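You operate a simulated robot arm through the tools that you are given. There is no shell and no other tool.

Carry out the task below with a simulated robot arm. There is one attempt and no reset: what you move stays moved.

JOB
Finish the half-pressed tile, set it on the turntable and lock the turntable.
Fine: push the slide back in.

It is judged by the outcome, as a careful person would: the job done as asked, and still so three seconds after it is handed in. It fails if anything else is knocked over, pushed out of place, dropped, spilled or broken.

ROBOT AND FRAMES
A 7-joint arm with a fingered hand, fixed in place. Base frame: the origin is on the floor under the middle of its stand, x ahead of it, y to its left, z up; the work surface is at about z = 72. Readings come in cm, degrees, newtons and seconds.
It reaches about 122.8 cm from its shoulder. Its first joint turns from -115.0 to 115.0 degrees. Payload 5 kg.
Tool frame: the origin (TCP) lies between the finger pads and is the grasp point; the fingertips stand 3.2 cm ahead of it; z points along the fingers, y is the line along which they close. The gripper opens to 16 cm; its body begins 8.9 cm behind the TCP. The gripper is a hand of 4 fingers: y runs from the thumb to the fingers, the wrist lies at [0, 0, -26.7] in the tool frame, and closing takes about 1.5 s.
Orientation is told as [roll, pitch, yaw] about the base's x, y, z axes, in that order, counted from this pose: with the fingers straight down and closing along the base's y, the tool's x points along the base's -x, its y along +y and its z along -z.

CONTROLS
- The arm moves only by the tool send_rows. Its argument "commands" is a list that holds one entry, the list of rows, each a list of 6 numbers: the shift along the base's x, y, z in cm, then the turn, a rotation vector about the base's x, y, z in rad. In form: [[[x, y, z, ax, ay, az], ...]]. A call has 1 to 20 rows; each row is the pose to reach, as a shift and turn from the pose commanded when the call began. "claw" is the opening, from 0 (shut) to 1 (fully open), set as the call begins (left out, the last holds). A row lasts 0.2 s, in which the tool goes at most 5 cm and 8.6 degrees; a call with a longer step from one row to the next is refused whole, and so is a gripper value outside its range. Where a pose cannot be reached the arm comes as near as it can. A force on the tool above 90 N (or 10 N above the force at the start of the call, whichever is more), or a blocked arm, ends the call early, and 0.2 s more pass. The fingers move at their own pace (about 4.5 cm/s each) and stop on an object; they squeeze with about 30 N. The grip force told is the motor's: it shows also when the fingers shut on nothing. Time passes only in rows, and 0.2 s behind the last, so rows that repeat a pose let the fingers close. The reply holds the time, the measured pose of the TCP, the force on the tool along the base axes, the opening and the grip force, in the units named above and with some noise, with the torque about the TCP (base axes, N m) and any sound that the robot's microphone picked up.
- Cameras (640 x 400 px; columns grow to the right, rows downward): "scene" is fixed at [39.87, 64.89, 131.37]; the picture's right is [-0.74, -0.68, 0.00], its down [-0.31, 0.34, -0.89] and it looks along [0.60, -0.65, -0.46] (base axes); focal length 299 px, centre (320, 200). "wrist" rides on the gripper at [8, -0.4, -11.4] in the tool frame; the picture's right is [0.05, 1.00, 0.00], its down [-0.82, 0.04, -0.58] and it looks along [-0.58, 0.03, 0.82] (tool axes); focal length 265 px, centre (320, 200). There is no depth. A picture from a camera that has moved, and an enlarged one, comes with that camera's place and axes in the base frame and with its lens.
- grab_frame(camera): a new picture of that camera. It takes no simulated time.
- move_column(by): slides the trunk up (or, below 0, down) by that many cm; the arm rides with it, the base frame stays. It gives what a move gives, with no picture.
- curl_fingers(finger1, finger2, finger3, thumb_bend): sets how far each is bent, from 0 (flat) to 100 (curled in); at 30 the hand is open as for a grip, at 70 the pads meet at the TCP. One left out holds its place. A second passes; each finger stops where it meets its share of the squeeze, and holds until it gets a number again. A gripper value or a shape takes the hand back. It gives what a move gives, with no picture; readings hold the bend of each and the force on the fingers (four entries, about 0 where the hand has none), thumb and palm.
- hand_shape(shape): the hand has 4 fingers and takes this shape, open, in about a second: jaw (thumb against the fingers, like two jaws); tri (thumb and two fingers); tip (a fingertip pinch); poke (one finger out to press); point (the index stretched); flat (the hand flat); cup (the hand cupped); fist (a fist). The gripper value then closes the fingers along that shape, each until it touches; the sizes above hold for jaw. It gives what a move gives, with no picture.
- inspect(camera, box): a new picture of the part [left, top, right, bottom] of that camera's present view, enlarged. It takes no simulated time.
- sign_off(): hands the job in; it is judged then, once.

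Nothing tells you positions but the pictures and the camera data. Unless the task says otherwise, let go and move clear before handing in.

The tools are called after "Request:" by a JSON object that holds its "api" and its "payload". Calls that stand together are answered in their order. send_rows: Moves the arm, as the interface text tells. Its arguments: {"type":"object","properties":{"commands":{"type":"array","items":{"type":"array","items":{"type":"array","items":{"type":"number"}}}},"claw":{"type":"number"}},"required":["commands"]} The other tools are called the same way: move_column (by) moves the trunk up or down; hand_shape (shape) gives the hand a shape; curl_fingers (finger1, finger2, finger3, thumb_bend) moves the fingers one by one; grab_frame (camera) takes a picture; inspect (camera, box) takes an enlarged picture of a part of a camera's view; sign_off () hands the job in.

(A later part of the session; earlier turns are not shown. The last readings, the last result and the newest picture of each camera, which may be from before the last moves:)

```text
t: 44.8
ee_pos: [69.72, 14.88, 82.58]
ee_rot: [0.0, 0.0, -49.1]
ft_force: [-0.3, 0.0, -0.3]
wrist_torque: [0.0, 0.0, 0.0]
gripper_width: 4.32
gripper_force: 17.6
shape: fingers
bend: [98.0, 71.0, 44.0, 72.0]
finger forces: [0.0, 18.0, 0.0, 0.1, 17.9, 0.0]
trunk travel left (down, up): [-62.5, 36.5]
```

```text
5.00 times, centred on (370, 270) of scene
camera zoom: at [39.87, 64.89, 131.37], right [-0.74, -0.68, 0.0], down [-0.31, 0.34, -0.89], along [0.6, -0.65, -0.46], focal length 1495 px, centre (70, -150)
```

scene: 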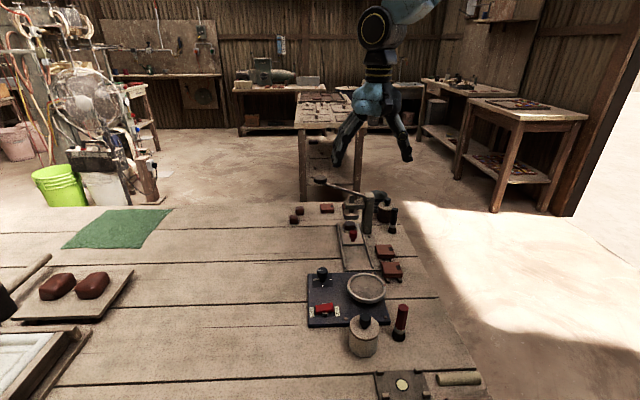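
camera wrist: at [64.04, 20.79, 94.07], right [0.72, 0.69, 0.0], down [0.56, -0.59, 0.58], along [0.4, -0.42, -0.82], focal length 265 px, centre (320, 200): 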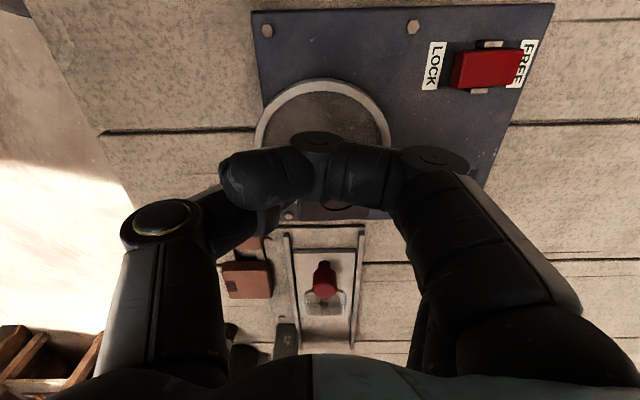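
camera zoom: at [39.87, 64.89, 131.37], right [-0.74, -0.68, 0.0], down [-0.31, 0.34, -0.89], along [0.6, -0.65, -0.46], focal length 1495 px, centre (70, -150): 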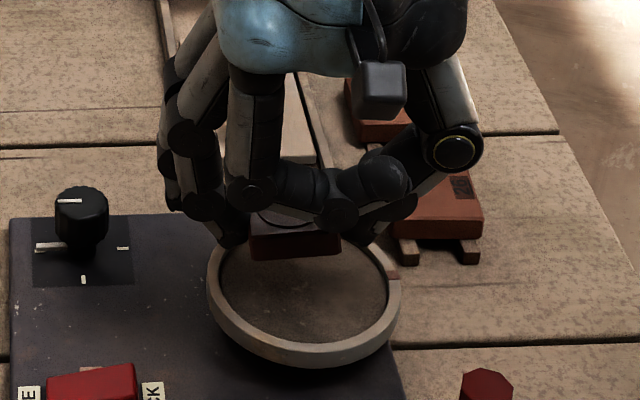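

The tile is now in a balanced two-digit pinch (18 N each) with the other fingers clear of the ring. I'll centre it and lower slowly.

Request:
{"api": "send_rows", "payload": {"commands": [[[0, 0.2, -0.7, 0, 0, 0], [0, 0.25, -1.4, 0, 0, 0], [0, 0.25, -2.0, 0, 0, 0], [0, 0.25, -2.4, 0, 0, 0]]]}}

Request:
{"api": "inspect", "payload": {"camera": "scene", "box": [340, 250, 400, 310]}}

```text
t: 45.8
ee_pos: [69.76, 15.12, 80.26]
ee_rot: [0.0, 0.0, -49.1]
ft_force: [0.7, 0.0, -0.8]
wrist_torque: [0.03, 0.02, 0.0]
gripper_width: 4.31
gripper_force: 18.3
shape: fingers
bend: [98.0, 71.0, 44.0, 72.0]
finger forces: [0.0, 18.1, 0.1, 0.0, 17.8, 0.0]
trunk travel left (down, up): [-62.5, 36.5]
```

```text
6.67 times, centred on (370, 280) of scene
camera zoom: at [39.87, 64.89, 131.37], right [-0.74, -0.68, 0.0], down [-0.31, 0.34, -0.89], along [0.6, -0.65, -0.46], focal length 1993 px, centre (-13, -333)
```

zoom: 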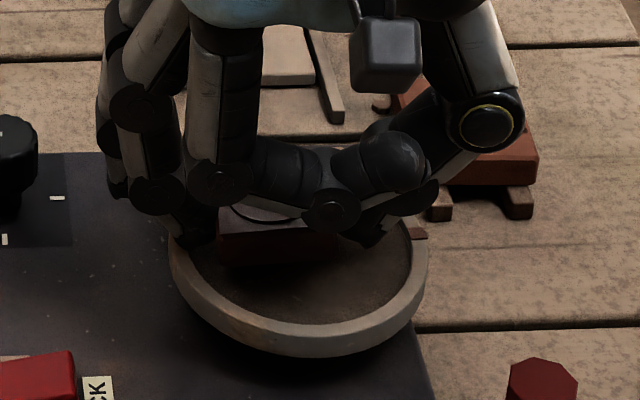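

The tile shifted toward the finger side in the hand, so I'll move back about 0.5 cm to centre it over the disc and keep lowering.

Request:
{"api": "send_rows", "payload": {"commands": [[[-0.2, -0.17, 0, 0, 0, 0], [-0.4, -0.34, 0, 0, 0, 0], [-0.4, -0.34, -0.25, 0, 0, 0], [-0.4, -0.34, -0.5, 0, 0, 0]]]}}

Request:
{"api": "inspect", "payload": {"camera": "scene", "box": [340, 250, 400, 310]}}

Request:
{"api": "inspect", "payload": {"camera": "wrist", "box": [220, 70, 420, 250]}}

```text
t: 46.8
ee_pos: [69.38, 14.86, 79.64]
ee_rot: [0.1, 0.0, -49.2]
ft_force: [0.4, -0.3, -0.2]
wrist_torque: [0.0, 0.01, 0.02]
gripper_width: 4.29
gripper_force: 18.3
shape: fingers
bend: [98.0, 71.0, 44.0, 72.0]
finger forces: [0.1, 18.1, 0.0, 0.0, 17.9, 0.0]
trunk travel left (down, up): [-62.5, 36.5]
```

```text
6.67 times, centred on (370, 280) of scene
camera zoom: at [39.87, 64.89, 131.37], right [-0.74, -0.68, 0.0], down [-0.31, 0.34, -0.89], along [0.6, -0.65, -0.46], focal length 1993 px, centre (-13, -333)
```

zoom: 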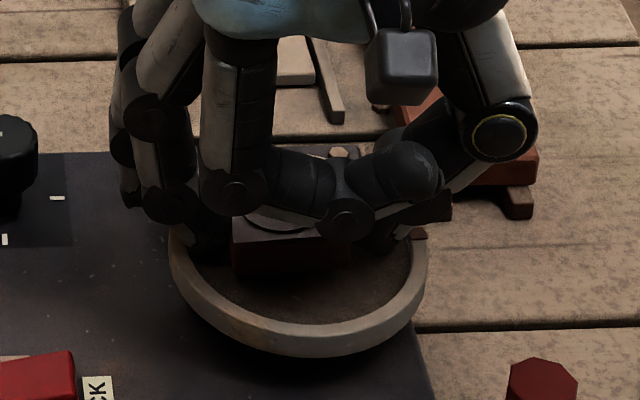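

```text
2.22 times, centred on (320, 160) of wrist
camera zoom: at [63.69, 20.69, 91.2], right [0.72, 0.69, 0.0], down [0.56, -0.59, 0.58], along [0.4, -0.42, -0.82], focal length 590 px, centre (320, 289)
```

zoom: 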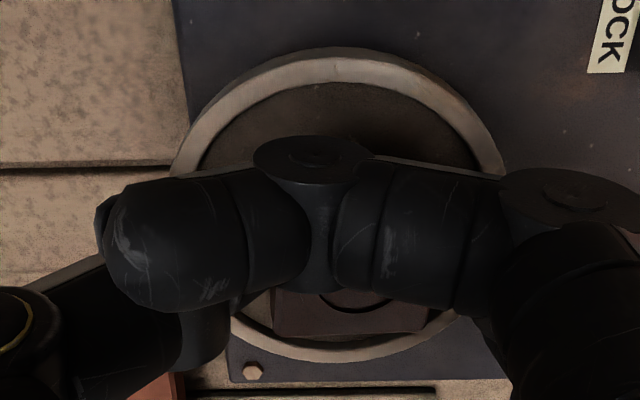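

Well centred now. I'll continue lowering in tiny steps until contact shows.

Request:
{"api": "send_rows", "payload": {"commands": [[[-0.1, -0.1, -0.15, 0, 0, 0], [-0.1, -0.1, -0.3, 0, 0, 0], [-0.1, -0.1, -0.3, 0, 0, 0]]]}}

Request:
{"api": "inspect", "payload": {"camera": "scene", "box": [340, 250, 400, 310]}}

```text
t: 47.6
ee_pos: [69.24, 14.82, 79.64]
ee_rot: [0.1, -0.1, -49.2]
ft_force: [0.7, 1.4, 18.7]
wrist_torque: [0.59, -0.62, -0.03]
gripper_width: 4.32
gripper_force: 27.0
shape: fingers
bend: [98.0, 72.0, 44.0, 72.0]
finger forces: [0.0, 36.6, 0.0, 0.0, 17.6, 0.0]
trunk travel left (down, up): [-62.5, 36.5]
```

```text
6.67 times, centred on (370, 280) of scene
camera zoom: at [39.87, 64.89, 131.37], right [-0.74, -0.68, 0.0], down [-0.31, 0.34, -0.89], along [0.6, -0.65, -0.46], focal length 1993 px, centre (-13, -333)
```

zoom: 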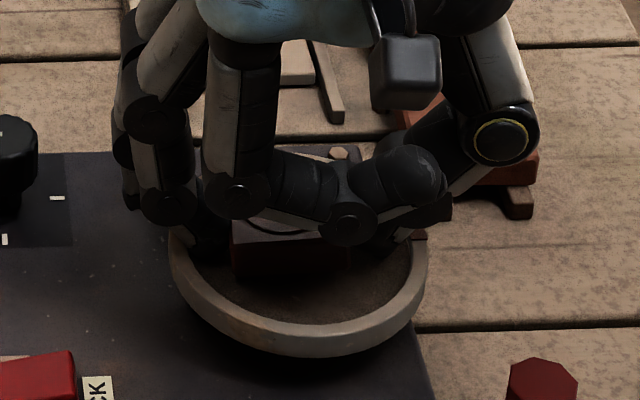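

The middle finger's outer side rests on the rim (torque puts the contact about 4.6 cm out), and the tile bottom is about 1 cm above the disc. I'll lift a little, shift toward the thumb side, and try to get the tips inside the ring.

Request:
{"api": "send_rows", "payload": {"commands": [[[0, 0, 0.3, 0, 0, 0], [0, 0, 0.6, 0, 0, 0], [-0.25, -0.22, 0.6, 0, 0, 0], [-0.25, -0.22, 0.3, 0, 0, 0], [-0.25, -0.22, 0.1, 0, 0, 0]]]}}

Request:
{"api": "inspect", "payload": {"camera": "scene", "box": [340, 250, 400, 310]}}

Request:
{"api": "inspect", "payload": {"camera": "wrist", "box": [220, 70, 420, 250]}}

```text
t: 48.8
ee_pos: [69.05, 14.58, 79.59]
ee_rot: [0.1, -0.2, -49.2]
ft_force: [0.4, 0.2, 10.1]
wrist_torque: [0.28, -0.28, 0.0]
gripper_width: 4.26
gripper_force: 24.3
shape: fingers
bend: [98.0, 71.0, 44.0, 73.0]
finger forces: [0.1, 29.4, 0.2, 0.1, 18.4, 0.1]
trunk travel left (down, up): [-62.5, 36.5]
```

```text
6.67 times, centred on (370, 280) of scene
camera zoom: at [39.87, 64.89, 131.37], right [-0.74, -0.68, 0.0], down [-0.31, 0.34, -0.89], along [0.6, -0.65, -0.46], focal length 1993 px, centre (-13, -333)
```

zoom: 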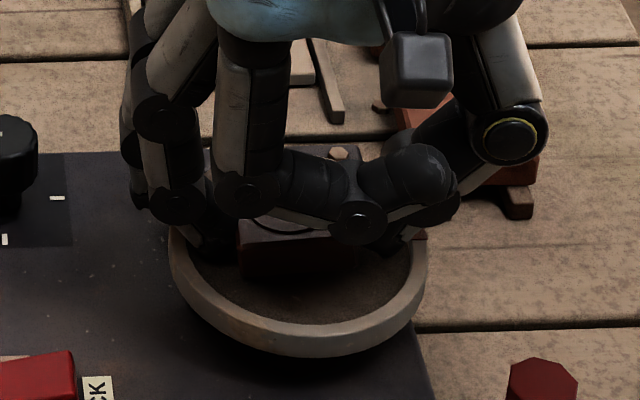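

```text
2.22 times, centred on (320, 160) of wrist
camera zoom: at [63.34, 20.38, 91.08], right [0.72, 0.69, 0.0], down [0.56, -0.59, 0.58], along [0.4, -0.42, -0.82], focal length 590 px, centre (320, 289)
```

zoom: 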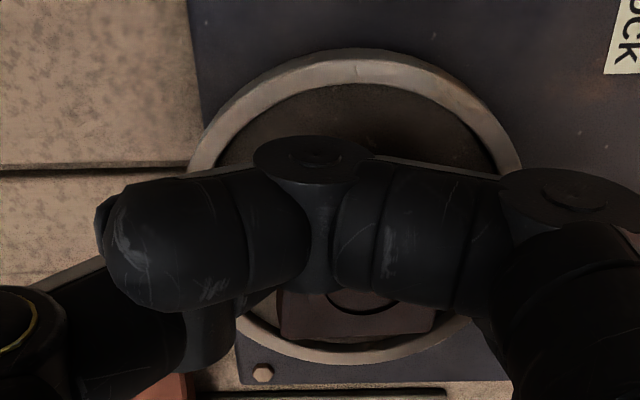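

Request:
{"api": "inspect", "payload": {"camera": "scene", "box": [355, 268, 385, 298]}}

```text
13.33 times, centred on (370, 283) of scene
camera zoom: at [39.87, 64.89, 131.37], right [-0.74, -0.68, 0.0], down [-0.31, 0.34, -0.89], along [0.6, -0.65, -0.46], focal length 3986 px, centre (-347, -907)
```

zoom: 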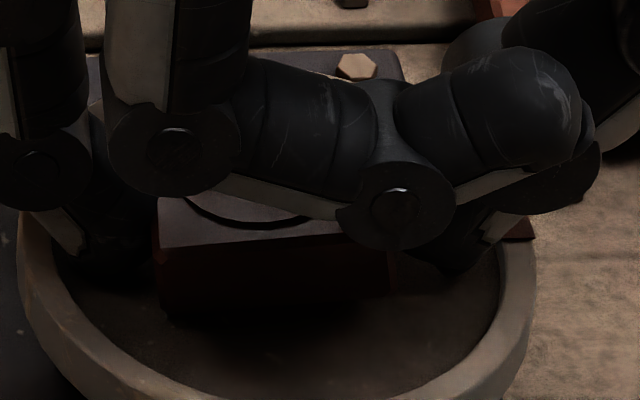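

The tile bottom is actually about 1.4 cm above the fingertips, so releasing here would drop it. It's better to go back, rest it on the mould and regrip nearer the tips. I'll lift and restore the three-finger grip first.

Request:
{"api": "send_rows", "payload": {"commands": [[[0, 0, 1, 0, 0, 0], [0, 0, 2.5, 0, 0, 0], [0, 0, 4, 0, 0, 0]]]}}

Request:
{"api": "curl_fingers", "payload": {"finger3": 74}}

Request:
{"api": "inspect", "payload": {"camera": "scene", "box": [330, 220, 410, 300]}}

```text
t: 49.6
ee_pos: [69.01, 14.61, 83.61]
ee_rot: [0.1, 0.0, -49.2]
ft_force: [-1.2, -0.1, 0.1]
wrist_torque: [0.0, 0.03, 0.0]
gripper_width: 4.27
gripper_force: 17.1
shape: fingers
bend: [98.0, 71.0, 44.0, 73.0]
finger forces: [0.1, 17.0, 0.1, 0.0, 16.9, 0.0]
trunk travel left (down, up): [-62.5, 36.5]
```

```text
t: 50.6
ee_pos: [69.03, 14.54, 83.71]
ee_rot: [0.0, 0.0, -49.2]
ft_force: [0.0, 0.0, -1.7]
wrist_torque: [0.0, 0.0, -0.02]
gripper_width: 4.29
gripper_force: 27.7
shape: fingers
bend: [98.0, 71.0, 63.0, 72.0]
finger forces: [0.1, 14.7, 16.4, 0.0, 23.8, 0.1]
trunk travel left (down, up): [-62.5, 36.5]
```

```text
5.00 times, centred on (370, 260) of scene
camera zoom: at [39.87, 64.89, 131.37], right [-0.74, -0.68, 0.0], down [-0.31, 0.34, -0.89], along [0.6, -0.65, -0.46], focal length 1495 px, centre (70, -100)
```

zoom: 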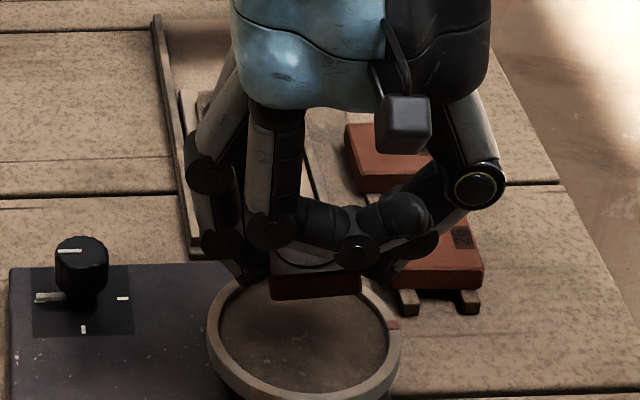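

The three-finger grip is restored. I'll raise, bring the index back to its earlier place for a clear view, and carry the tile back over the mould.

Request:
{"api": "send_rows", "payload": {"commands": [[[0, 0, 2, 0, 0, 0], [0.5, -0.5, 4, 0, 0, 0], [2, -2, 6, 0, 0, 0], [4.5, -4, 6.5, 0, 0, 0], [7, -6.5, 6.5, 0, 0, 0], [9.5, -9, 6.5, 0, 0, 0], [12, -11.2, 6, 0, 0, 0], [14, -13, 5, 0, 0, 0], [15.5, -14.2, 3.5, 0, 0, 0]]]}}

Request:
{"api": "curl_fingers", "payload": {"finger1": 70}}

Request:
{"api": "grab_frame", "payload": {"camera": "wrist"}}

Request:
{"api": "inspect", "payload": {"camera": "scene", "box": [330, 170, 420, 270]}}

```text
t: 52.6
ee_pos: [84.46, 0.29, 87.02]
ee_rot: [0.0, -0.1, -49.2]
ft_force: [0.7, 0.3, -0.1]
wrist_torque: [0.02, 0.01, -0.01]
gripper_width: 4.26
gripper_force: 27.3
shape: fingers
bend: [98.0, 71.0, 63.0, 72.0]
finger forces: [0.0, 14.8, 16.3, 0.0, 23.7, 0.0]
trunk travel left (down, up): [-62.5, 36.5]
```

```text
t: 53.6
ee_pos: [84.41, 0.32, 87.03]
ee_rot: [0.1, -0.1, -49.3]
ft_force: [0.2, 0.5, -0.8]
wrist_torque: [0.01, 0.02, -0.01]
gripper_width: 2.89
gripper_force: 27.2
shape: fingers
bend: [70.0, 71.0, 63.0, 72.0]
finger forces: [0.0, 14.9, 16.3, 0.1, 23.6, 0.1]
trunk travel left (down, up): [-62.5, 36.5]
```

```text
taken
camera wrist: at [78.78, 6.12, 98.46], right [0.72, 0.69, 0.0], down [0.56, -0.59, 0.58], along [0.4, -0.42, -0.82], focal length 265 px, centre (320, 200)
```

wrist: 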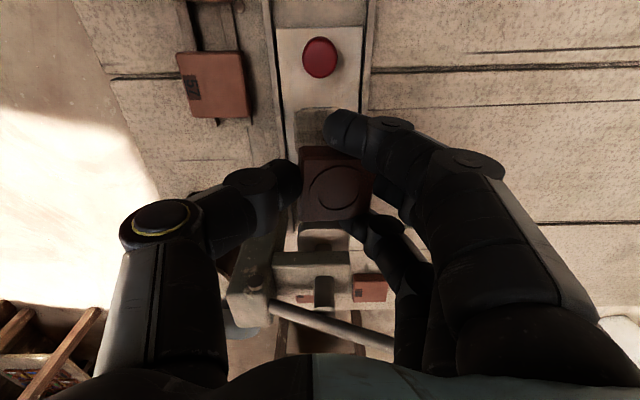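

```text
4.00 times, centred on (375, 220) of scene
camera zoom: at [39.87, 64.89, 131.37], right [-0.74, -0.68, 0.0], down [-0.31, 0.34, -0.89], along [0.6, -0.65, -0.46], focal length 1196 px, centre (100, 120)
```

zoom: 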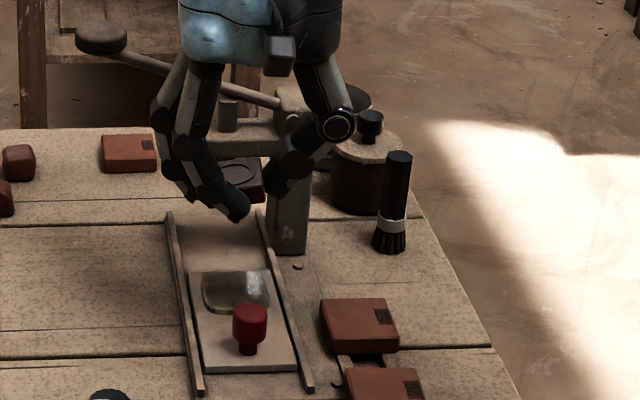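

Request:
{"api": "inspect", "payload": {"camera": "scene", "box": [370, 230, 400, 265]}}

Request:
{"api": "inspect", "payload": {"camera": "wrist", "box": [260, 90, 400, 240]}}

```text
11.43 times, centred on (385, 248) of scene
camera zoom: at [39.87, 64.89, 131.37], right [-0.74, -0.68, 0.0], down [-0.31, 0.34, -0.89], along [0.6, -0.65, -0.46], focal length 3417 px, centre (-423, -343)
```

zoom: 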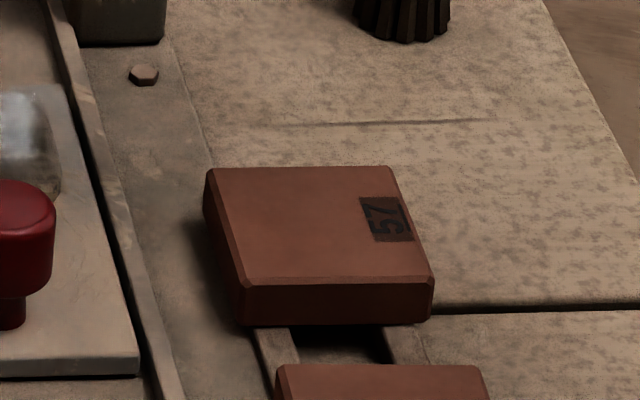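

```text
2.67 times, centred on (330, 165) of wrist
camera zoom: at [78.78, 6.12, 98.46], right [0.72, 0.69, 0.0], down [0.56, -0.59, 0.58], along [0.4, -0.42, -0.82], focal length 708 px, centre (293, 293)
```

zoom: 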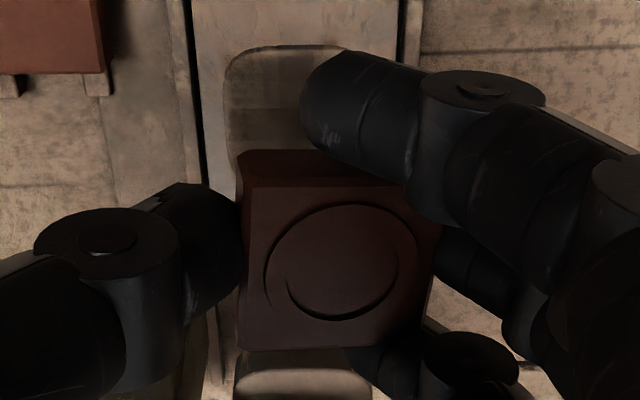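

Request:
{"api": "inspect", "payload": {"camera": "scene", "box": [343, 230, 378, 265]}}

```text
11.43 times, centred on (360, 248) of scene
camera zoom: at [39.87, 64.89, 131.37], right [-0.74, -0.68, 0.0], down [-0.31, 0.34, -0.89], along [0.6, -0.65, -0.46], focal length 3417 px, centre (-143, -343)
```

zoom: 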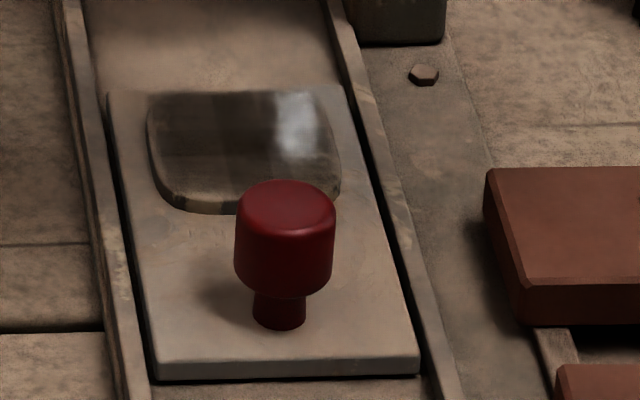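

Request:
{"api": "inspect", "payload": {"camera": "scene", "box": [335, 198, 375, 228]}}

```text
13.33 times, centred on (355, 213) of scene
camera zoom: at [39.87, 64.89, 131.37], right [-0.74, -0.68, 0.0], down [-0.31, 0.34, -0.89], along [0.6, -0.65, -0.46], focal length 3986 px, centre (-147, 27)
```

zoom: 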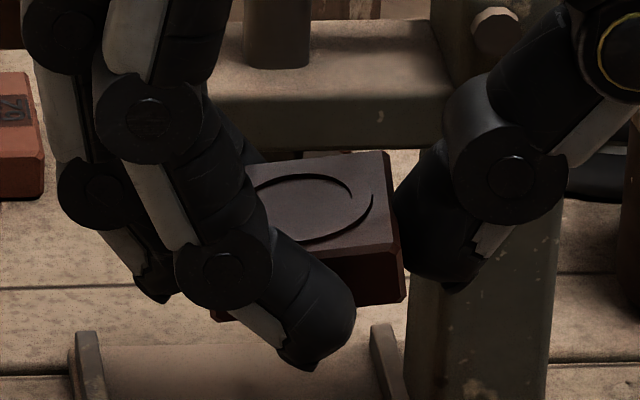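

The tile sits about 1 cm above the fingertips because closing lifted it. I'll centre it over the metal pad, lower until contact, release it gently there, and regrip higher.

Request:
{"api": "send_rows", "payload": {"commands": [[[0.4, -0.9, -1, 0, 0, 0], [0.74, -1.63, -3, 0, 0, 0], [0.74, -1.63, -5, 0, 0, 0], [0.74, -1.63, -7, 0, 0, 0], [0.74, -1.63, -8.5, 0, 0, 0], [0.74, -1.63, -9.1, 0, 0, 0]]]}}

Request:
{"api": "grab_frame", "payload": {"camera": "wrist"}}

Request:
{"api": "inspect", "payload": {"camera": "scene", "box": [340, 215, 390, 255]}}

```text
t: 55.0
ee_pos: [85.41, -1.34, 77.99]
ee_rot: [0.0, 0.1, -49.2]
ft_force: [-0.4, -0.3, -1.1]
wrist_torque: [0.01, -0.02, 0.03]
gripper_width: 2.92
gripper_force: 27.6
shape: fingers
bend: [70.0, 71.0, 63.0, 72.0]
finger forces: [0.0, 14.7, 16.4, 0.1, 23.6, 0.0]
trunk travel left (down, up): [-62.5, 36.5]
```

```text
taken
camera wrist: at [79.57, 4.51, 89.3], right [0.72, 0.69, 0.0], down [0.56, -0.59, 0.58], along [0.4, -0.42, -0.82], focal length 265 px, centre (320, 200)
```

wrist: 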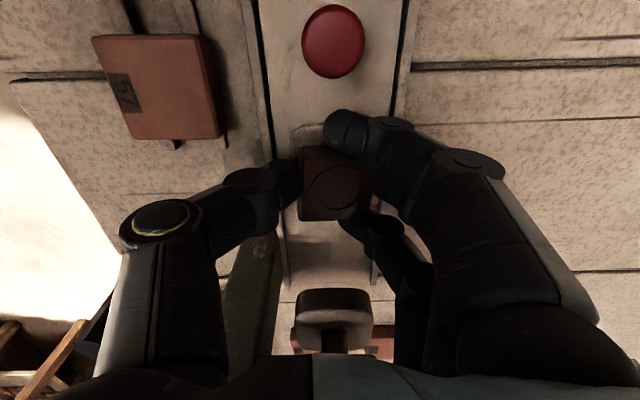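

```text
10.00 times, centred on (365, 235) of scene
camera zoom: at [39.87, 64.89, 131.37], right [-0.74, -0.68, 0.0], down [-0.31, 0.34, -0.89], along [0.6, -0.65, -0.46], focal length 2990 px, centre (-130, -150)
```

zoom: 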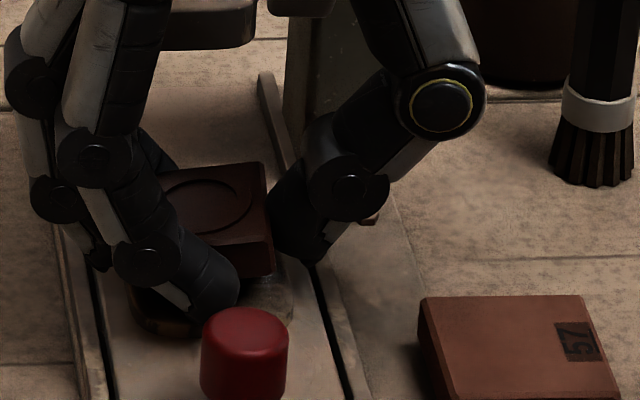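

Request:
{"api": "inspect", "payload": {"camera": "wrist", "box": [250, 100, 400, 250]}}

Request:
{"api": "inspect", "payload": {"camera": "scene", "box": [350, 230, 380, 255]}}

```text
2.67 times, centred on (325, 175) of wrist
camera zoom: at [79.57, 4.51, 89.3], right [0.72, 0.69, 0.0], down [0.56, -0.59, 0.58], along [0.4, -0.42, -0.82], focal length 708 px, centre (307, 267)
```

zoom: 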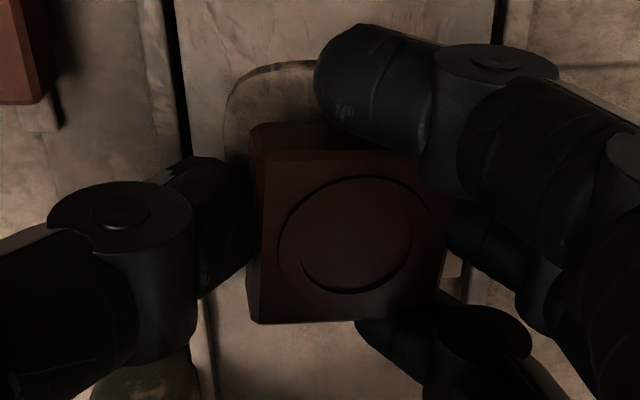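

```text
16.00 times, centred on (365, 242) of scene
camera zoom: at [39.87, 64.89, 131.37], right [-0.74, -0.68, 0.0], down [-0.31, 0.34, -0.89], along [0.6, -0.65, -0.46], focal length 4784 px, centre (-400, -480)
```

zoom: 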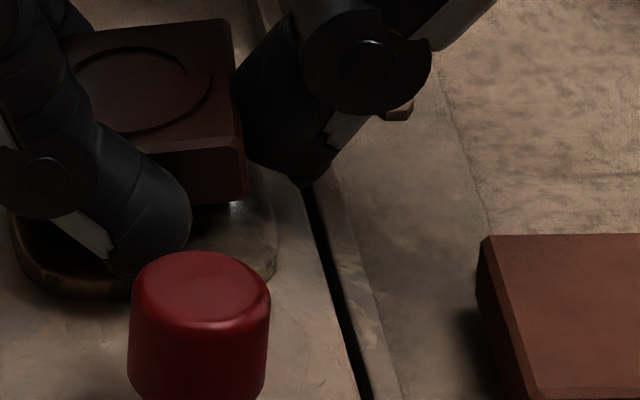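

The tile is over the pad. I'll lower slowly until first contact.

Request:
{"api": "send_rows", "payload": {"commands": [[[0, 0, -0.25, 0, 0, 0], [0, 0, -0.5, 0, 0, 0], [0, 0, -0.75, 0, 0, 0], [0, 0, -0.9, 0, 0, 0]]]}}

Request:
{"api": "inspect", "payload": {"camera": "scene", "box": [345, 220, 385, 255]}}

```text
t: 56.0
ee_pos: [85.43, -1.12, 77.44]
ee_rot: [0.2, -0.2, -49.3]
ft_force: [5.6, 4.7, 34.4]
wrist_torque: [0.01, -1.34, 0.17]
gripper_width: 2.98
gripper_force: 47.6
shape: fingers
bend: [70.0, 71.0, 70.0, 72.0]
finger forces: [0.0, 14.9, 55.3, 0.1, 24.8, 0.0]
trunk travel left (down, up): [-62.5, 36.5]
```

```text
11.43 times, centred on (365, 238) of scene
camera zoom: at [39.87, 64.89, 131.37], right [-0.74, -0.68, 0.0], down [-0.31, 0.34, -0.89], along [0.6, -0.65, -0.46], focal length 3417 px, centre (-194, -229)
```

zoom: 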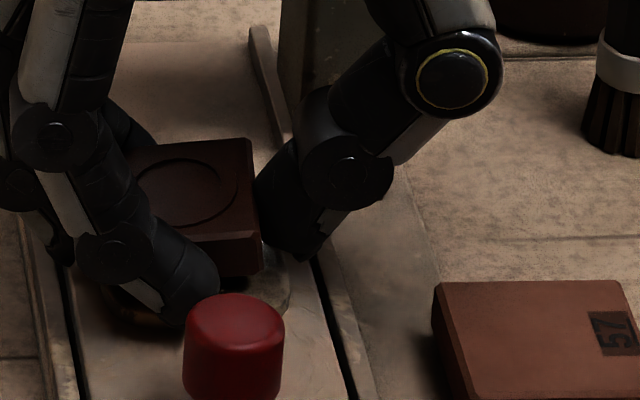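

The third finger, now straighter, touched the slide first. I'll raise a bit and switch the hand back to the plain jaw grip, which holds that finger more curled.

Request:
{"api": "send_rows", "payload": {"commands": [[[0, 0, 0.5, 0, 0, 0], [0, 0, 1.1, 0, 0, 0]]]}}

Request:
{"api": "send_rows", "payload": {"commands": [[[0, 0, 0, 0, 0, 0], [0, 0, 0, 0, 0, 0], [0, 0, 0, 0, 0, 0], [0, 0, 0, 0, 0, 0], [0, 0, 0, 0, 0, 0]]], "claw": 0}}

Request:
{"api": "grab_frame", "payload": {"camera": "wrist"}}

Request:
{"api": "inspect", "payload": {"camera": "scene", "box": [340, 215, 390, 255]}}

```text
t: 56.6
ee_pos: [84.93, -1.52, 77.8]
ee_rot: [-0.1, 0.2, -49.3]
ft_force: [-0.2, -0.3, -0.7]
wrist_torque: [0.01, 0.0, 0.02]
gripper_width: 2.94
gripper_force: 26.7
shape: fingers
bend: [70.0, 71.0, 66.0, 72.0]
finger forces: [0.1, 14.9, 15.3, 0.0, 23.5, 0.0]
trunk travel left (down, up): [-62.5, 36.5]
```

```text
t: 57.8
ee_pos: [85.26, -1.31, 78.12]
ee_rot: [0.0, 0.0, -49.2]
ft_force: [0.5, 0.1, 0.4]
wrist_torque: [0.02, 0.06, -0.04]
gripper_width: 1.58
gripper_force: 29.9
shape: jaw
bend: [70.0, 71.0, 71.0, 71.0]
finger forces: [0.4, 18.2, 6.1, 0.0, 21.5, 0.0]
trunk travel left (down, up): [-62.5, 36.5]
```

```text
taken
camera wrist: at [79.56, 4.51, 89.53], right [0.72, 0.69, 0.0], down [0.56, -0.59, 0.58], along [0.4, -0.42, -0.82], focal length 265 px, centre (320, 200)
```

wrist: 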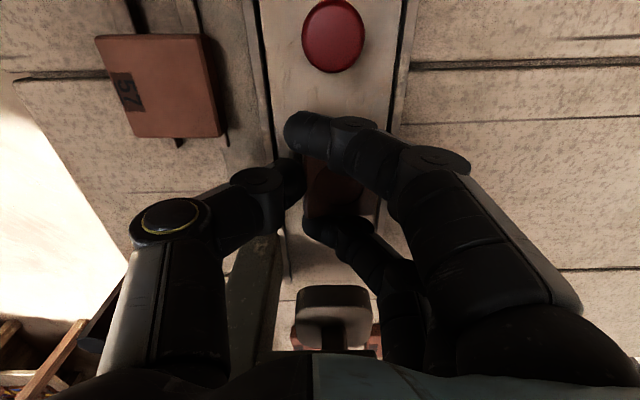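

```text
10.00 times, centred on (365, 235) of scene
camera zoom: at [39.87, 64.89, 131.37], right [-0.74, -0.68, 0.0], down [-0.31, 0.34, -0.89], along [0.6, -0.65, -0.46], focal length 2990 px, centre (-130, -150)
```

zoom: 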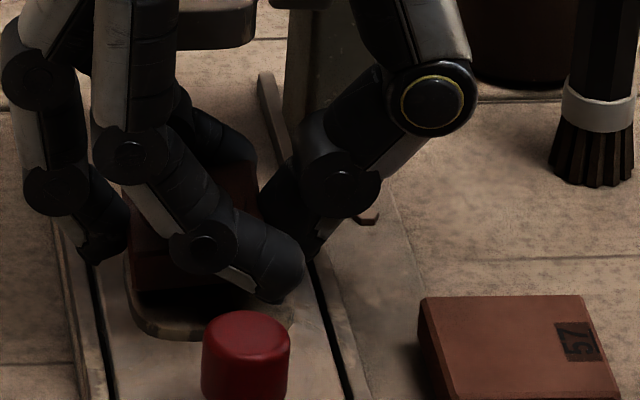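

Request:
{"api": "inspect", "payload": {"camera": "scene", "box": [350, 225, 385, 252]}}

Request:
{"api": "inspect", "payload": {"camera": "wrist", "box": [260, 100, 410, 250]}}

```text
14.81 times, centred on (368, 238) of scene
camera zoom: at [39.87, 64.89, 131.37], right [-0.74, -0.68, 0.0], down [-0.31, 0.34, -0.89], along [0.6, -0.65, -0.46], focal length 4429 px, centre (-384, -370)
```

zoom: 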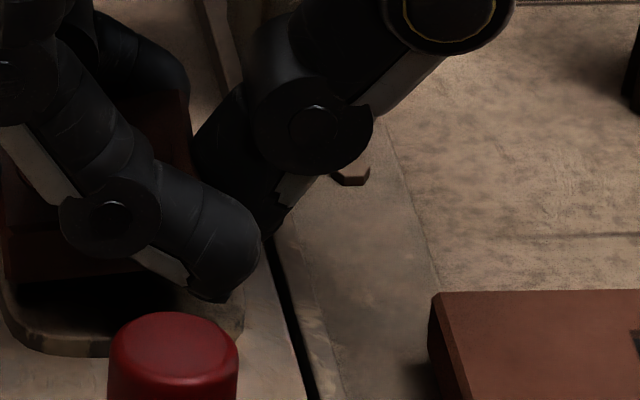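

```text
2.67 times, centred on (335, 175) of wrist
camera zoom: at [79.56, 4.51, 89.53], right [0.72, 0.69, 0.0], down [0.56, -0.59, 0.58], along [0.4, -0.42, -0.82], focal length 708 px, centre (280, 267)
```

zoom: 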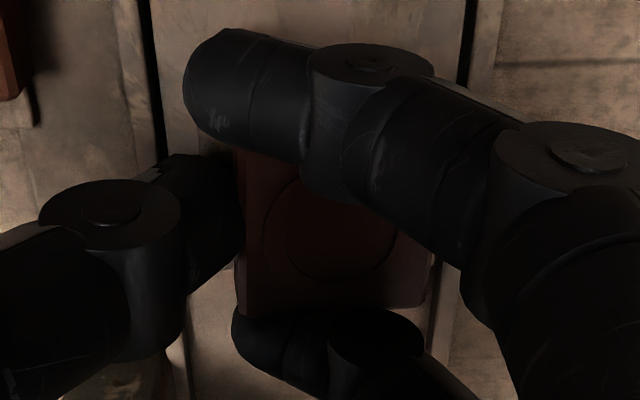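

Now the third finger is behind the tile and the tile has pitched slightly, its near edge down. Lowering onto the pad should level it, so I'll go down in small steps.

Request:
{"api": "send_rows", "payload": {"commands": [[[0, 0, -0.2, 0, 0, 0], [0, 0, -0.4, 0, 0, 0]]]}}

Request:
{"api": "inspect", "payload": {"camera": "scene", "box": [345, 220, 385, 252]}}

```text
t: 58.4
ee_pos: [85.25, -1.3, 77.8]
ee_rot: [0.0, 0.0, -49.2]
ft_force: [0.1, 0.9, 0.2]
wrist_torque: [0.0, 0.01, -0.01]
gripper_width: 1.58
gripper_force: 30.0
shape: jaw
bend: [70.0, 71.0, 71.0, 71.0]
finger forces: [0.4, 18.2, 6.1, 0.0, 21.4, 0.0]
trunk travel left (down, up): [-62.5, 36.5]
```

```text
12.50 times, centred on (365, 236) of scene
camera zoom: at [39.87, 64.89, 131.37], right [-0.74, -0.68, 0.0], down [-0.31, 0.34, -0.89], along [0.6, -0.65, -0.46], focal length 3737 px, centre (-242, -250)
```

zoom: 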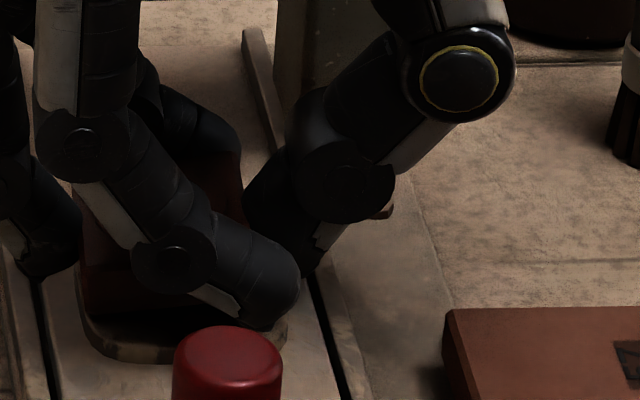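

Request:
{"api": "send_rows", "payload": {"commands": [[[0, 0, -0.2, 0, 0, 0], [0, 0, -0.4, 0, 0, 0]]]}}

Request:
{"api": "inspect", "payload": {"camera": "scene", "box": [345, 220, 385, 252]}}

```text
t: 59.0
ee_pos: [85.15, -1.33, 77.45]
ee_rot: [0.0, 0.0, -49.2]
ft_force: [-1.1, -0.7, 2.4]
wrist_torque: [0.11, -0.04, -0.02]
gripper_width: 1.58
gripper_force: 29.6
shape: jaw
bend: [70.0, 71.0, 71.0, 71.0]
finger forces: [0.2, 17.9, 5.2, 0.0, 22.3, 0.0]
trunk travel left (down, up): [-62.5, 36.5]
```

```text
12.50 times, centred on (365, 236) of scene
camera zoom: at [39.87, 64.89, 131.37], right [-0.74, -0.68, 0.0], down [-0.31, 0.34, -0.89], along [0.6, -0.65, -0.46], focal length 3737 px, centre (-242, -250)
```

zoom: 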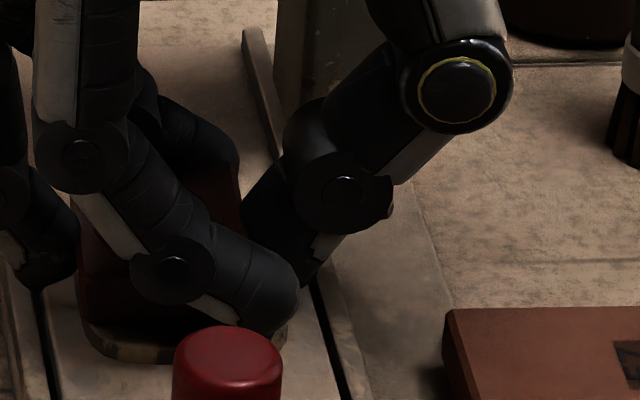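

First light contact (about 2 N) is on the near edge. I'll continue in small steps so the tile levels onto the pad.

Request:
{"api": "send_rows", "payload": {"commands": [[[0, 0, -0.15, 0, 0, 0], [0, 0, -0.3, 0, 0, 0]]]}}

Request:
{"api": "inspect", "payload": {"camera": "scene", "box": [345, 220, 385, 252]}}

Request:
{"api": "inspect", "payload": {"camera": "wrist", "box": [260, 100, 410, 250]}}

```text
t: 59.6
ee_pos: [85.14, -1.26, 77.21]
ee_rot: [0.1, -0.2, -49.2]
ft_force: [-0.5, -0.6, 11.9]
wrist_torque: [0.19, -0.03, -0.08]
gripper_width: 1.64
gripper_force: 29.9
shape: jaw
bend: [70.0, 72.0, 71.0, 71.0]
finger forces: [0.4, 18.1, 6.6, 0.0, 26.2, 0.0]
trunk travel left (down, up): [-62.5, 36.5]
```

```text
12.50 times, centred on (365, 236) of scene
camera zoom: at [39.87, 64.89, 131.37], right [-0.74, -0.68, 0.0], down [-0.31, 0.34, -0.89], along [0.6, -0.65, -0.46], focal length 3737 px, centre (-242, -250)
```

zoom: 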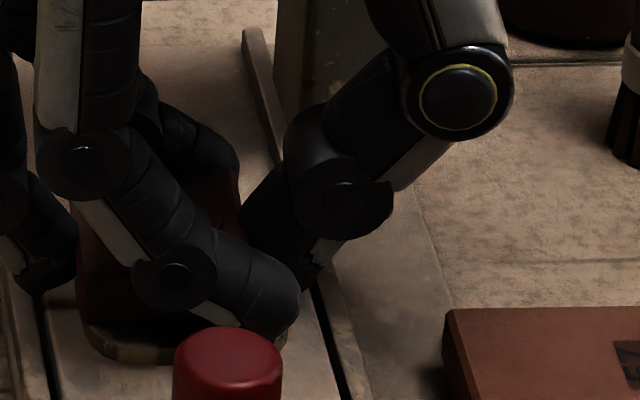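

```text
2.67 times, centred on (335, 175) of wrist
camera zoom: at [79.53, 4.49, 88.6], right [0.72, 0.69, 0.0], down [0.56, -0.59, 0.58], along [0.4, -0.42, -0.82], focal length 708 px, centre (280, 267)
```

zoom: 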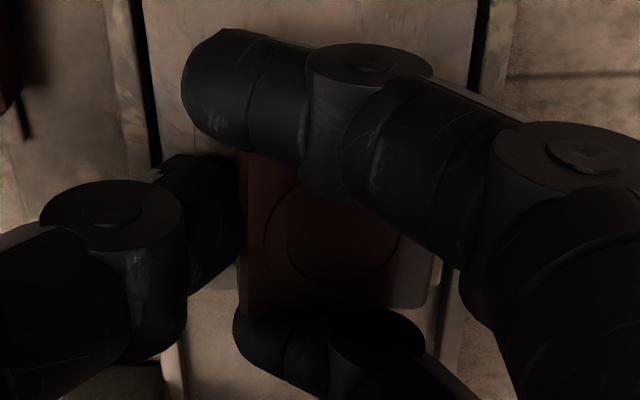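

The tile is resting against the pad (12 N, contact near its middle). I'll open the jaw now, step by step.

Request:
{"api": "send_rows", "payload": {"commands": [[[0, 0, 0.1, 0, 0, 0], [0, 0, 0.1, 0, 0, 0], [0, 0, 0.1, 0, 0, 0], [0, 0, 0.1, 0, 0, 0], [0, 0, 0.1, 0, 0, 0]]], "claw": 0.34}}

Request:
{"api": "inspect", "payload": {"camera": "scene", "box": [340, 215, 390, 255]}}

Request:
{"api": "inspect", "payload": {"camera": "wrist", "box": [220, 80, 420, 250]}}

```text
t: 60.8
ee_pos: [85.17, -1.23, 77.26]
ee_rot: [0.0, -0.1, -49.3]
ft_force: [-0.5, 0.0, 3.3]
wrist_torque: [0.1, -0.1, 0.01]
gripper_width: 5.5
gripper_force: 0.1
shape: jaw
bend: [75.0, 71.0, 75.0, 70.0]
finger forces: [5.4, 8.3, 6.8, 0.0, 0.0, 0.1]
trunk travel left (down, up): [-62.5, 36.5]
```

```text
10.00 times, centred on (365, 235) of scene
camera zoom: at [39.87, 64.89, 131.37], right [-0.74, -0.68, 0.0], down [-0.31, 0.34, -0.89], along [0.6, -0.65, -0.46], focal length 2990 px, centre (-130, -150)
```

zoom: 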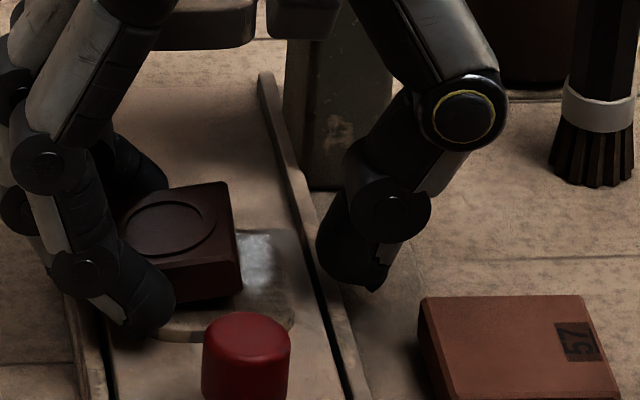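

```text
2.35 times, centred on (320, 165) of wrist
camera zoom: at [79.52, 4.53, 88.6], right [0.72, 0.69, 0.0], down [0.56, -0.59, 0.58], along [0.4, -0.42, -0.82], focal length 624 px, centre (320, 282)
```

zoom: 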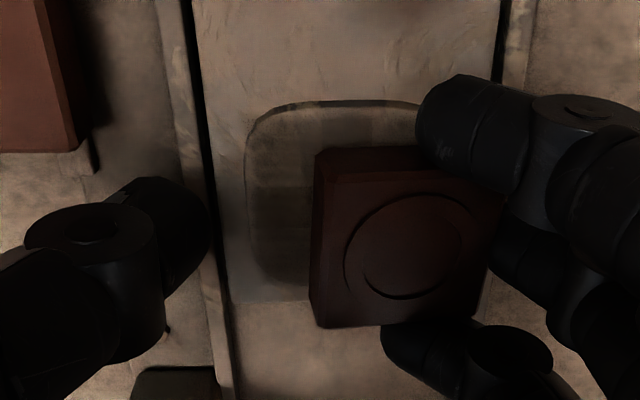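

The opening fingers dragged the tile toward the finger side, and it now leans against them. I'll look closely before doing anything else.

Request:
{"api": "inspect", "payload": {"camera": "scene", "box": [342, 224, 378, 252]}}

Request:
{"api": "inspect", "payload": {"camera": "wrist", "box": [300, 100, 420, 230]}}

Request:
{"api": "grab_frame", "payload": {"camera": "wrist"}}

```text
14.29 times, centred on (360, 238) of scene
camera zoom: at [39.87, 64.89, 131.37], right [-0.74, -0.68, 0.0], down [-0.31, 0.34, -0.89], along [0.6, -0.65, -0.46], focal length 4271 px, centre (-251, -343)
```

zoom: 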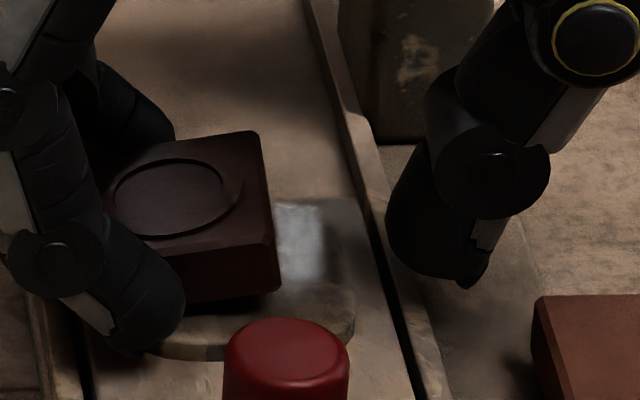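

```text
3.08 times, centred on (360, 165) of wrist
camera zoom: at [79.52, 4.53, 88.6], right [0.72, 0.69, 0.0], down [0.56, -0.59, 0.58], along [0.4, -0.42, -0.82], focal length 817 px, centre (197, 308)
```

zoom: 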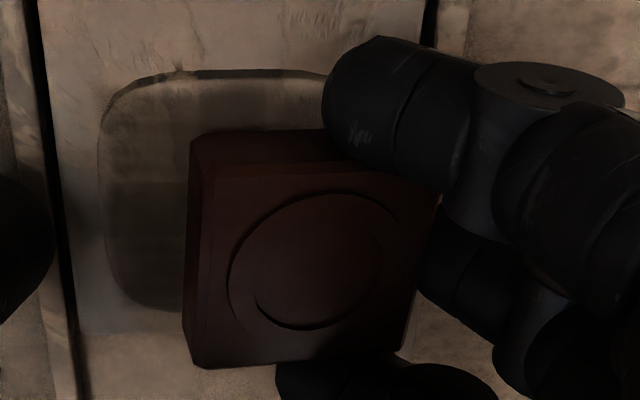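

```text
taken
camera wrist: at [79.52, 4.53, 88.6], right [0.72, 0.69, 0.0], down [0.56, -0.59, 0.58], along [0.4, -0.42, -0.82], focal length 265 px, centre (320, 200)
```

wrist: 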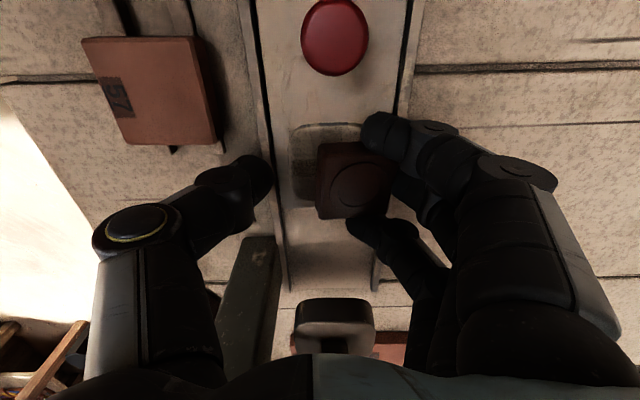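

The index and third finger have the tile lightly wedged between them, with the middle finger on its side. I'll raise slightly so the thumb clears the rail and close again, so the thumb clamps it firmly.

Request:
{"api": "send_rows", "payload": {"commands": [[[0, 0, 0.3, 0, 0, 0], [0, 0, 0.6, 0, 0, 0]]]}}

Request:
{"api": "inspect", "payload": {"camera": "scene", "box": [342, 220, 382, 252]}}

Request:
{"api": "inspect", "payload": {"camera": "wrist", "box": [220, 80, 420, 250]}}

```text
t: 61.4
ee_pos: [85.32, -1.35, 77.74]
ee_rot: [0.0, 0.0, -49.2]
ft_force: [0.0, 0.2, -1.3]
wrist_torque: [0.02, 0.01, 0.0]
gripper_width: 5.57
gripper_force: 0.0
shape: jaw
bend: [74.0, 71.0, 75.0, 70.0]
finger forces: [5.3, 8.7, 6.8, 0.0, 0.0, 0.0]
trunk travel left (down, up): [-62.5, 36.5]
```

```text
12.50 times, centred on (362, 236) of scene
camera zoom: at [39.87, 64.89, 131.37], right [-0.74, -0.68, 0.0], down [-0.31, 0.34, -0.89], along [0.6, -0.65, -0.46], focal length 3737 px, centre (-205, -250)
```

zoom: 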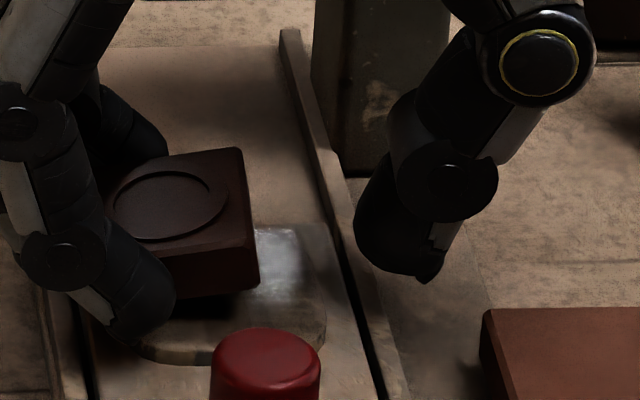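

```text
2.35 times, centred on (320, 165) of wrist
camera zoom: at [79.55, 4.5, 89.17], right [0.72, 0.69, 0.0], down [0.56, -0.59, 0.58], along [0.4, -0.42, -0.82], focal length 624 px, centre (320, 282)
```

zoom: 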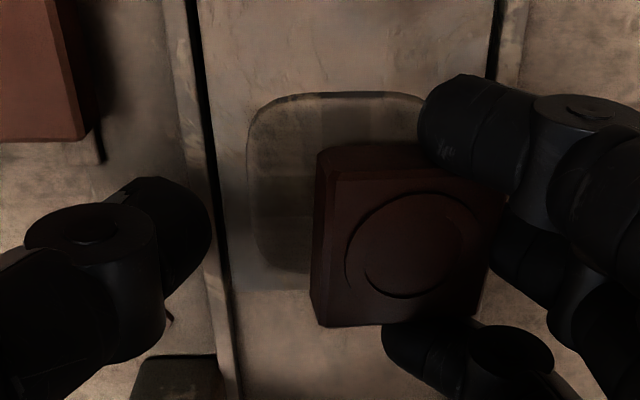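

The tile stays held as I rise. I'll go up another 1 cm so the thumb passes well above the rail, and then close.

Request:
{"api": "send_rows", "payload": {"commands": [[[0, 0, 0.4, 0, 0, 0], [0, 0, 0.8, 0, 0, 0]]]}}

Request:
{"api": "send_rows", "payload": {"commands": [[[0, 0, 0, 0, 0, 0], [0, 0, 0, 0, 0, 0], [0, 0, 0, 0, 0, 0], [0, 0, 0, 0, 0, 0], [0, 0, 0, 0, 0, 0], [0, 0, 0, 0, 0, 0]]], "claw": 0}}

Request:
{"api": "inspect", "payload": {"camera": "scene", "box": [342, 215, 382, 252]}}

Request:
{"api": "inspect", "payload": {"camera": "wrist", "box": [220, 80, 420, 250]}}

```text
t: 62.0
ee_pos: [85.16, -1.3, 78.59]
ee_rot: [0.1, 0.1, -49.3]
ft_force: [-0.8, 0.8, -0.6]
wrist_torque: [-0.04, 0.04, 0.03]
gripper_width: 5.54
gripper_force: 0.0
shape: jaw
bend: [74.0, 71.0, 75.0, 70.0]
finger forces: [5.2, 8.8, 6.8, 0.0, 0.1, 0.0]
trunk travel left (down, up): [-62.5, 36.5]
```

```text
t: 63.4
ee_pos: [85.27, -1.37, 78.56]
ee_rot: [0.0, 0.1, -49.2]
ft_force: [0.5, 0.7, -0.5]
wrist_torque: [-0.03, 0.05, 0.0]
gripper_width: 1.76
gripper_force: 29.8
shape: jaw
bend: [75.0, 70.0, 75.0, 68.0]
finger forces: [1.6, 17.8, 1.3, 0.0, 19.5, 0.0]
trunk travel left (down, up): [-62.5, 36.5]
```

```text
10.81 times, centred on (362, 234) of scene
camera zoom: at [39.87, 64.89, 131.37], right [-0.74, -0.68, 0.0], down [-0.31, 0.34, -0.89], along [0.6, -0.65, -0.46], focal length 3232 px, centre (-134, -162)
```

zoom: 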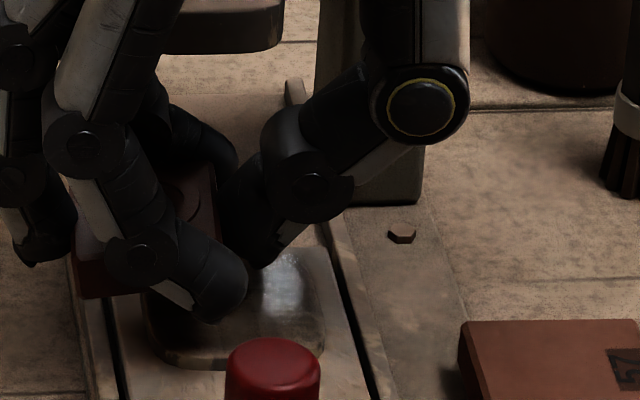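

```text
2.35 times, centred on (320, 165) of wrist
camera zoom: at [79.52, 4.53, 89.95], right [0.72, 0.69, 0.0], down [0.56, -0.59, 0.58], along [0.4, -0.42, -0.82], focal length 624 px, centre (320, 282)
```

zoom: 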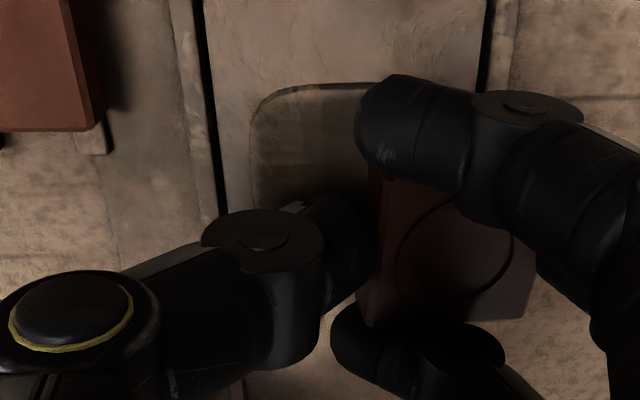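

The tile is clamped again but tilted. The cleanest fix is to lay it on the open flat table, regrip it properly near the tips, then place it. I'll lift and free the outer two fingers first.

Request:
{"api": "send_rows", "payload": {"commands": [[[0, 0, 1.5, 0, 0, 0], [0, 0, 3.5, 0, 0, 0], [0, 0, 6, 0, 0, 0], [0, 0.5, 8, 0, 0, 0]]]}}

Request:
{"api": "grab_frame", "payload": {"camera": "wrist"}}

Request:
{"api": "inspect", "payload": {"camera": "scene", "box": [325, 185, 385, 235]}}

```text
t: 64.4
ee_pos: [85.26, -0.86, 86.43]
ee_rot: [0.0, -0.1, -49.1]
ft_force: [-0.7, 0.0, 0.3]
wrist_torque: [0.01, 0.02, -0.01]
gripper_width: 1.76
gripper_force: 29.8
shape: jaw
bend: [75.0, 70.0, 75.0, 68.0]
finger forces: [1.1, 17.8, 0.9, 0.1, 19.4, 0.1]
trunk travel left (down, up): [-62.5, 36.5]
```

```text
taken
camera wrist: at [79.54, 5.0, 97.95], right [0.72, 0.69, 0.0], down [0.56, -0.59, 0.58], along [0.4, -0.42, -0.82], focal length 265 px, centre (320, 200)
```

wrist: 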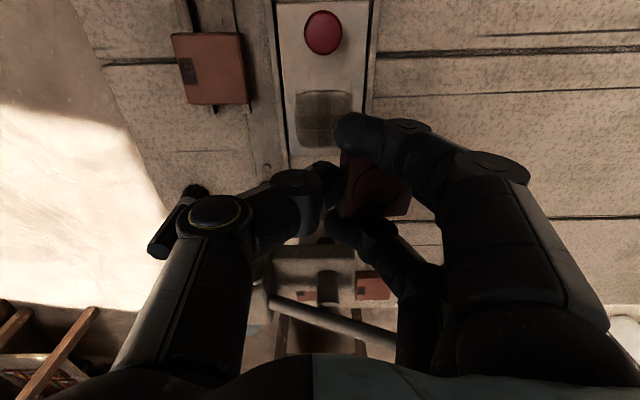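

```text
8.00 times, centred on (355, 210) of scene
camera zoom: at [39.87, 64.89, 131.37], right [-0.74, -0.68, 0.0], down [-0.31, 0.34, -0.89], along [0.6, -0.65, -0.46], focal length 2392 px, centre (40, 120)
```

zoom: 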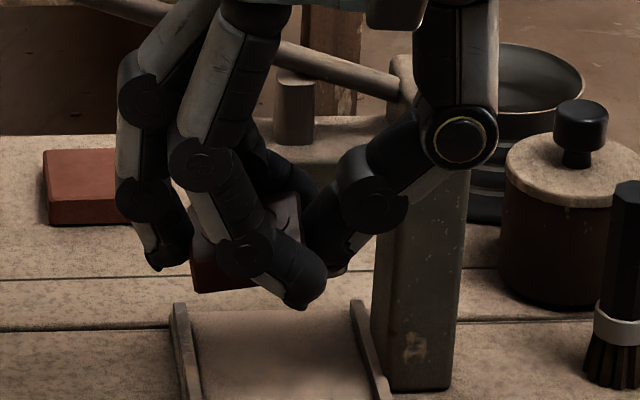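

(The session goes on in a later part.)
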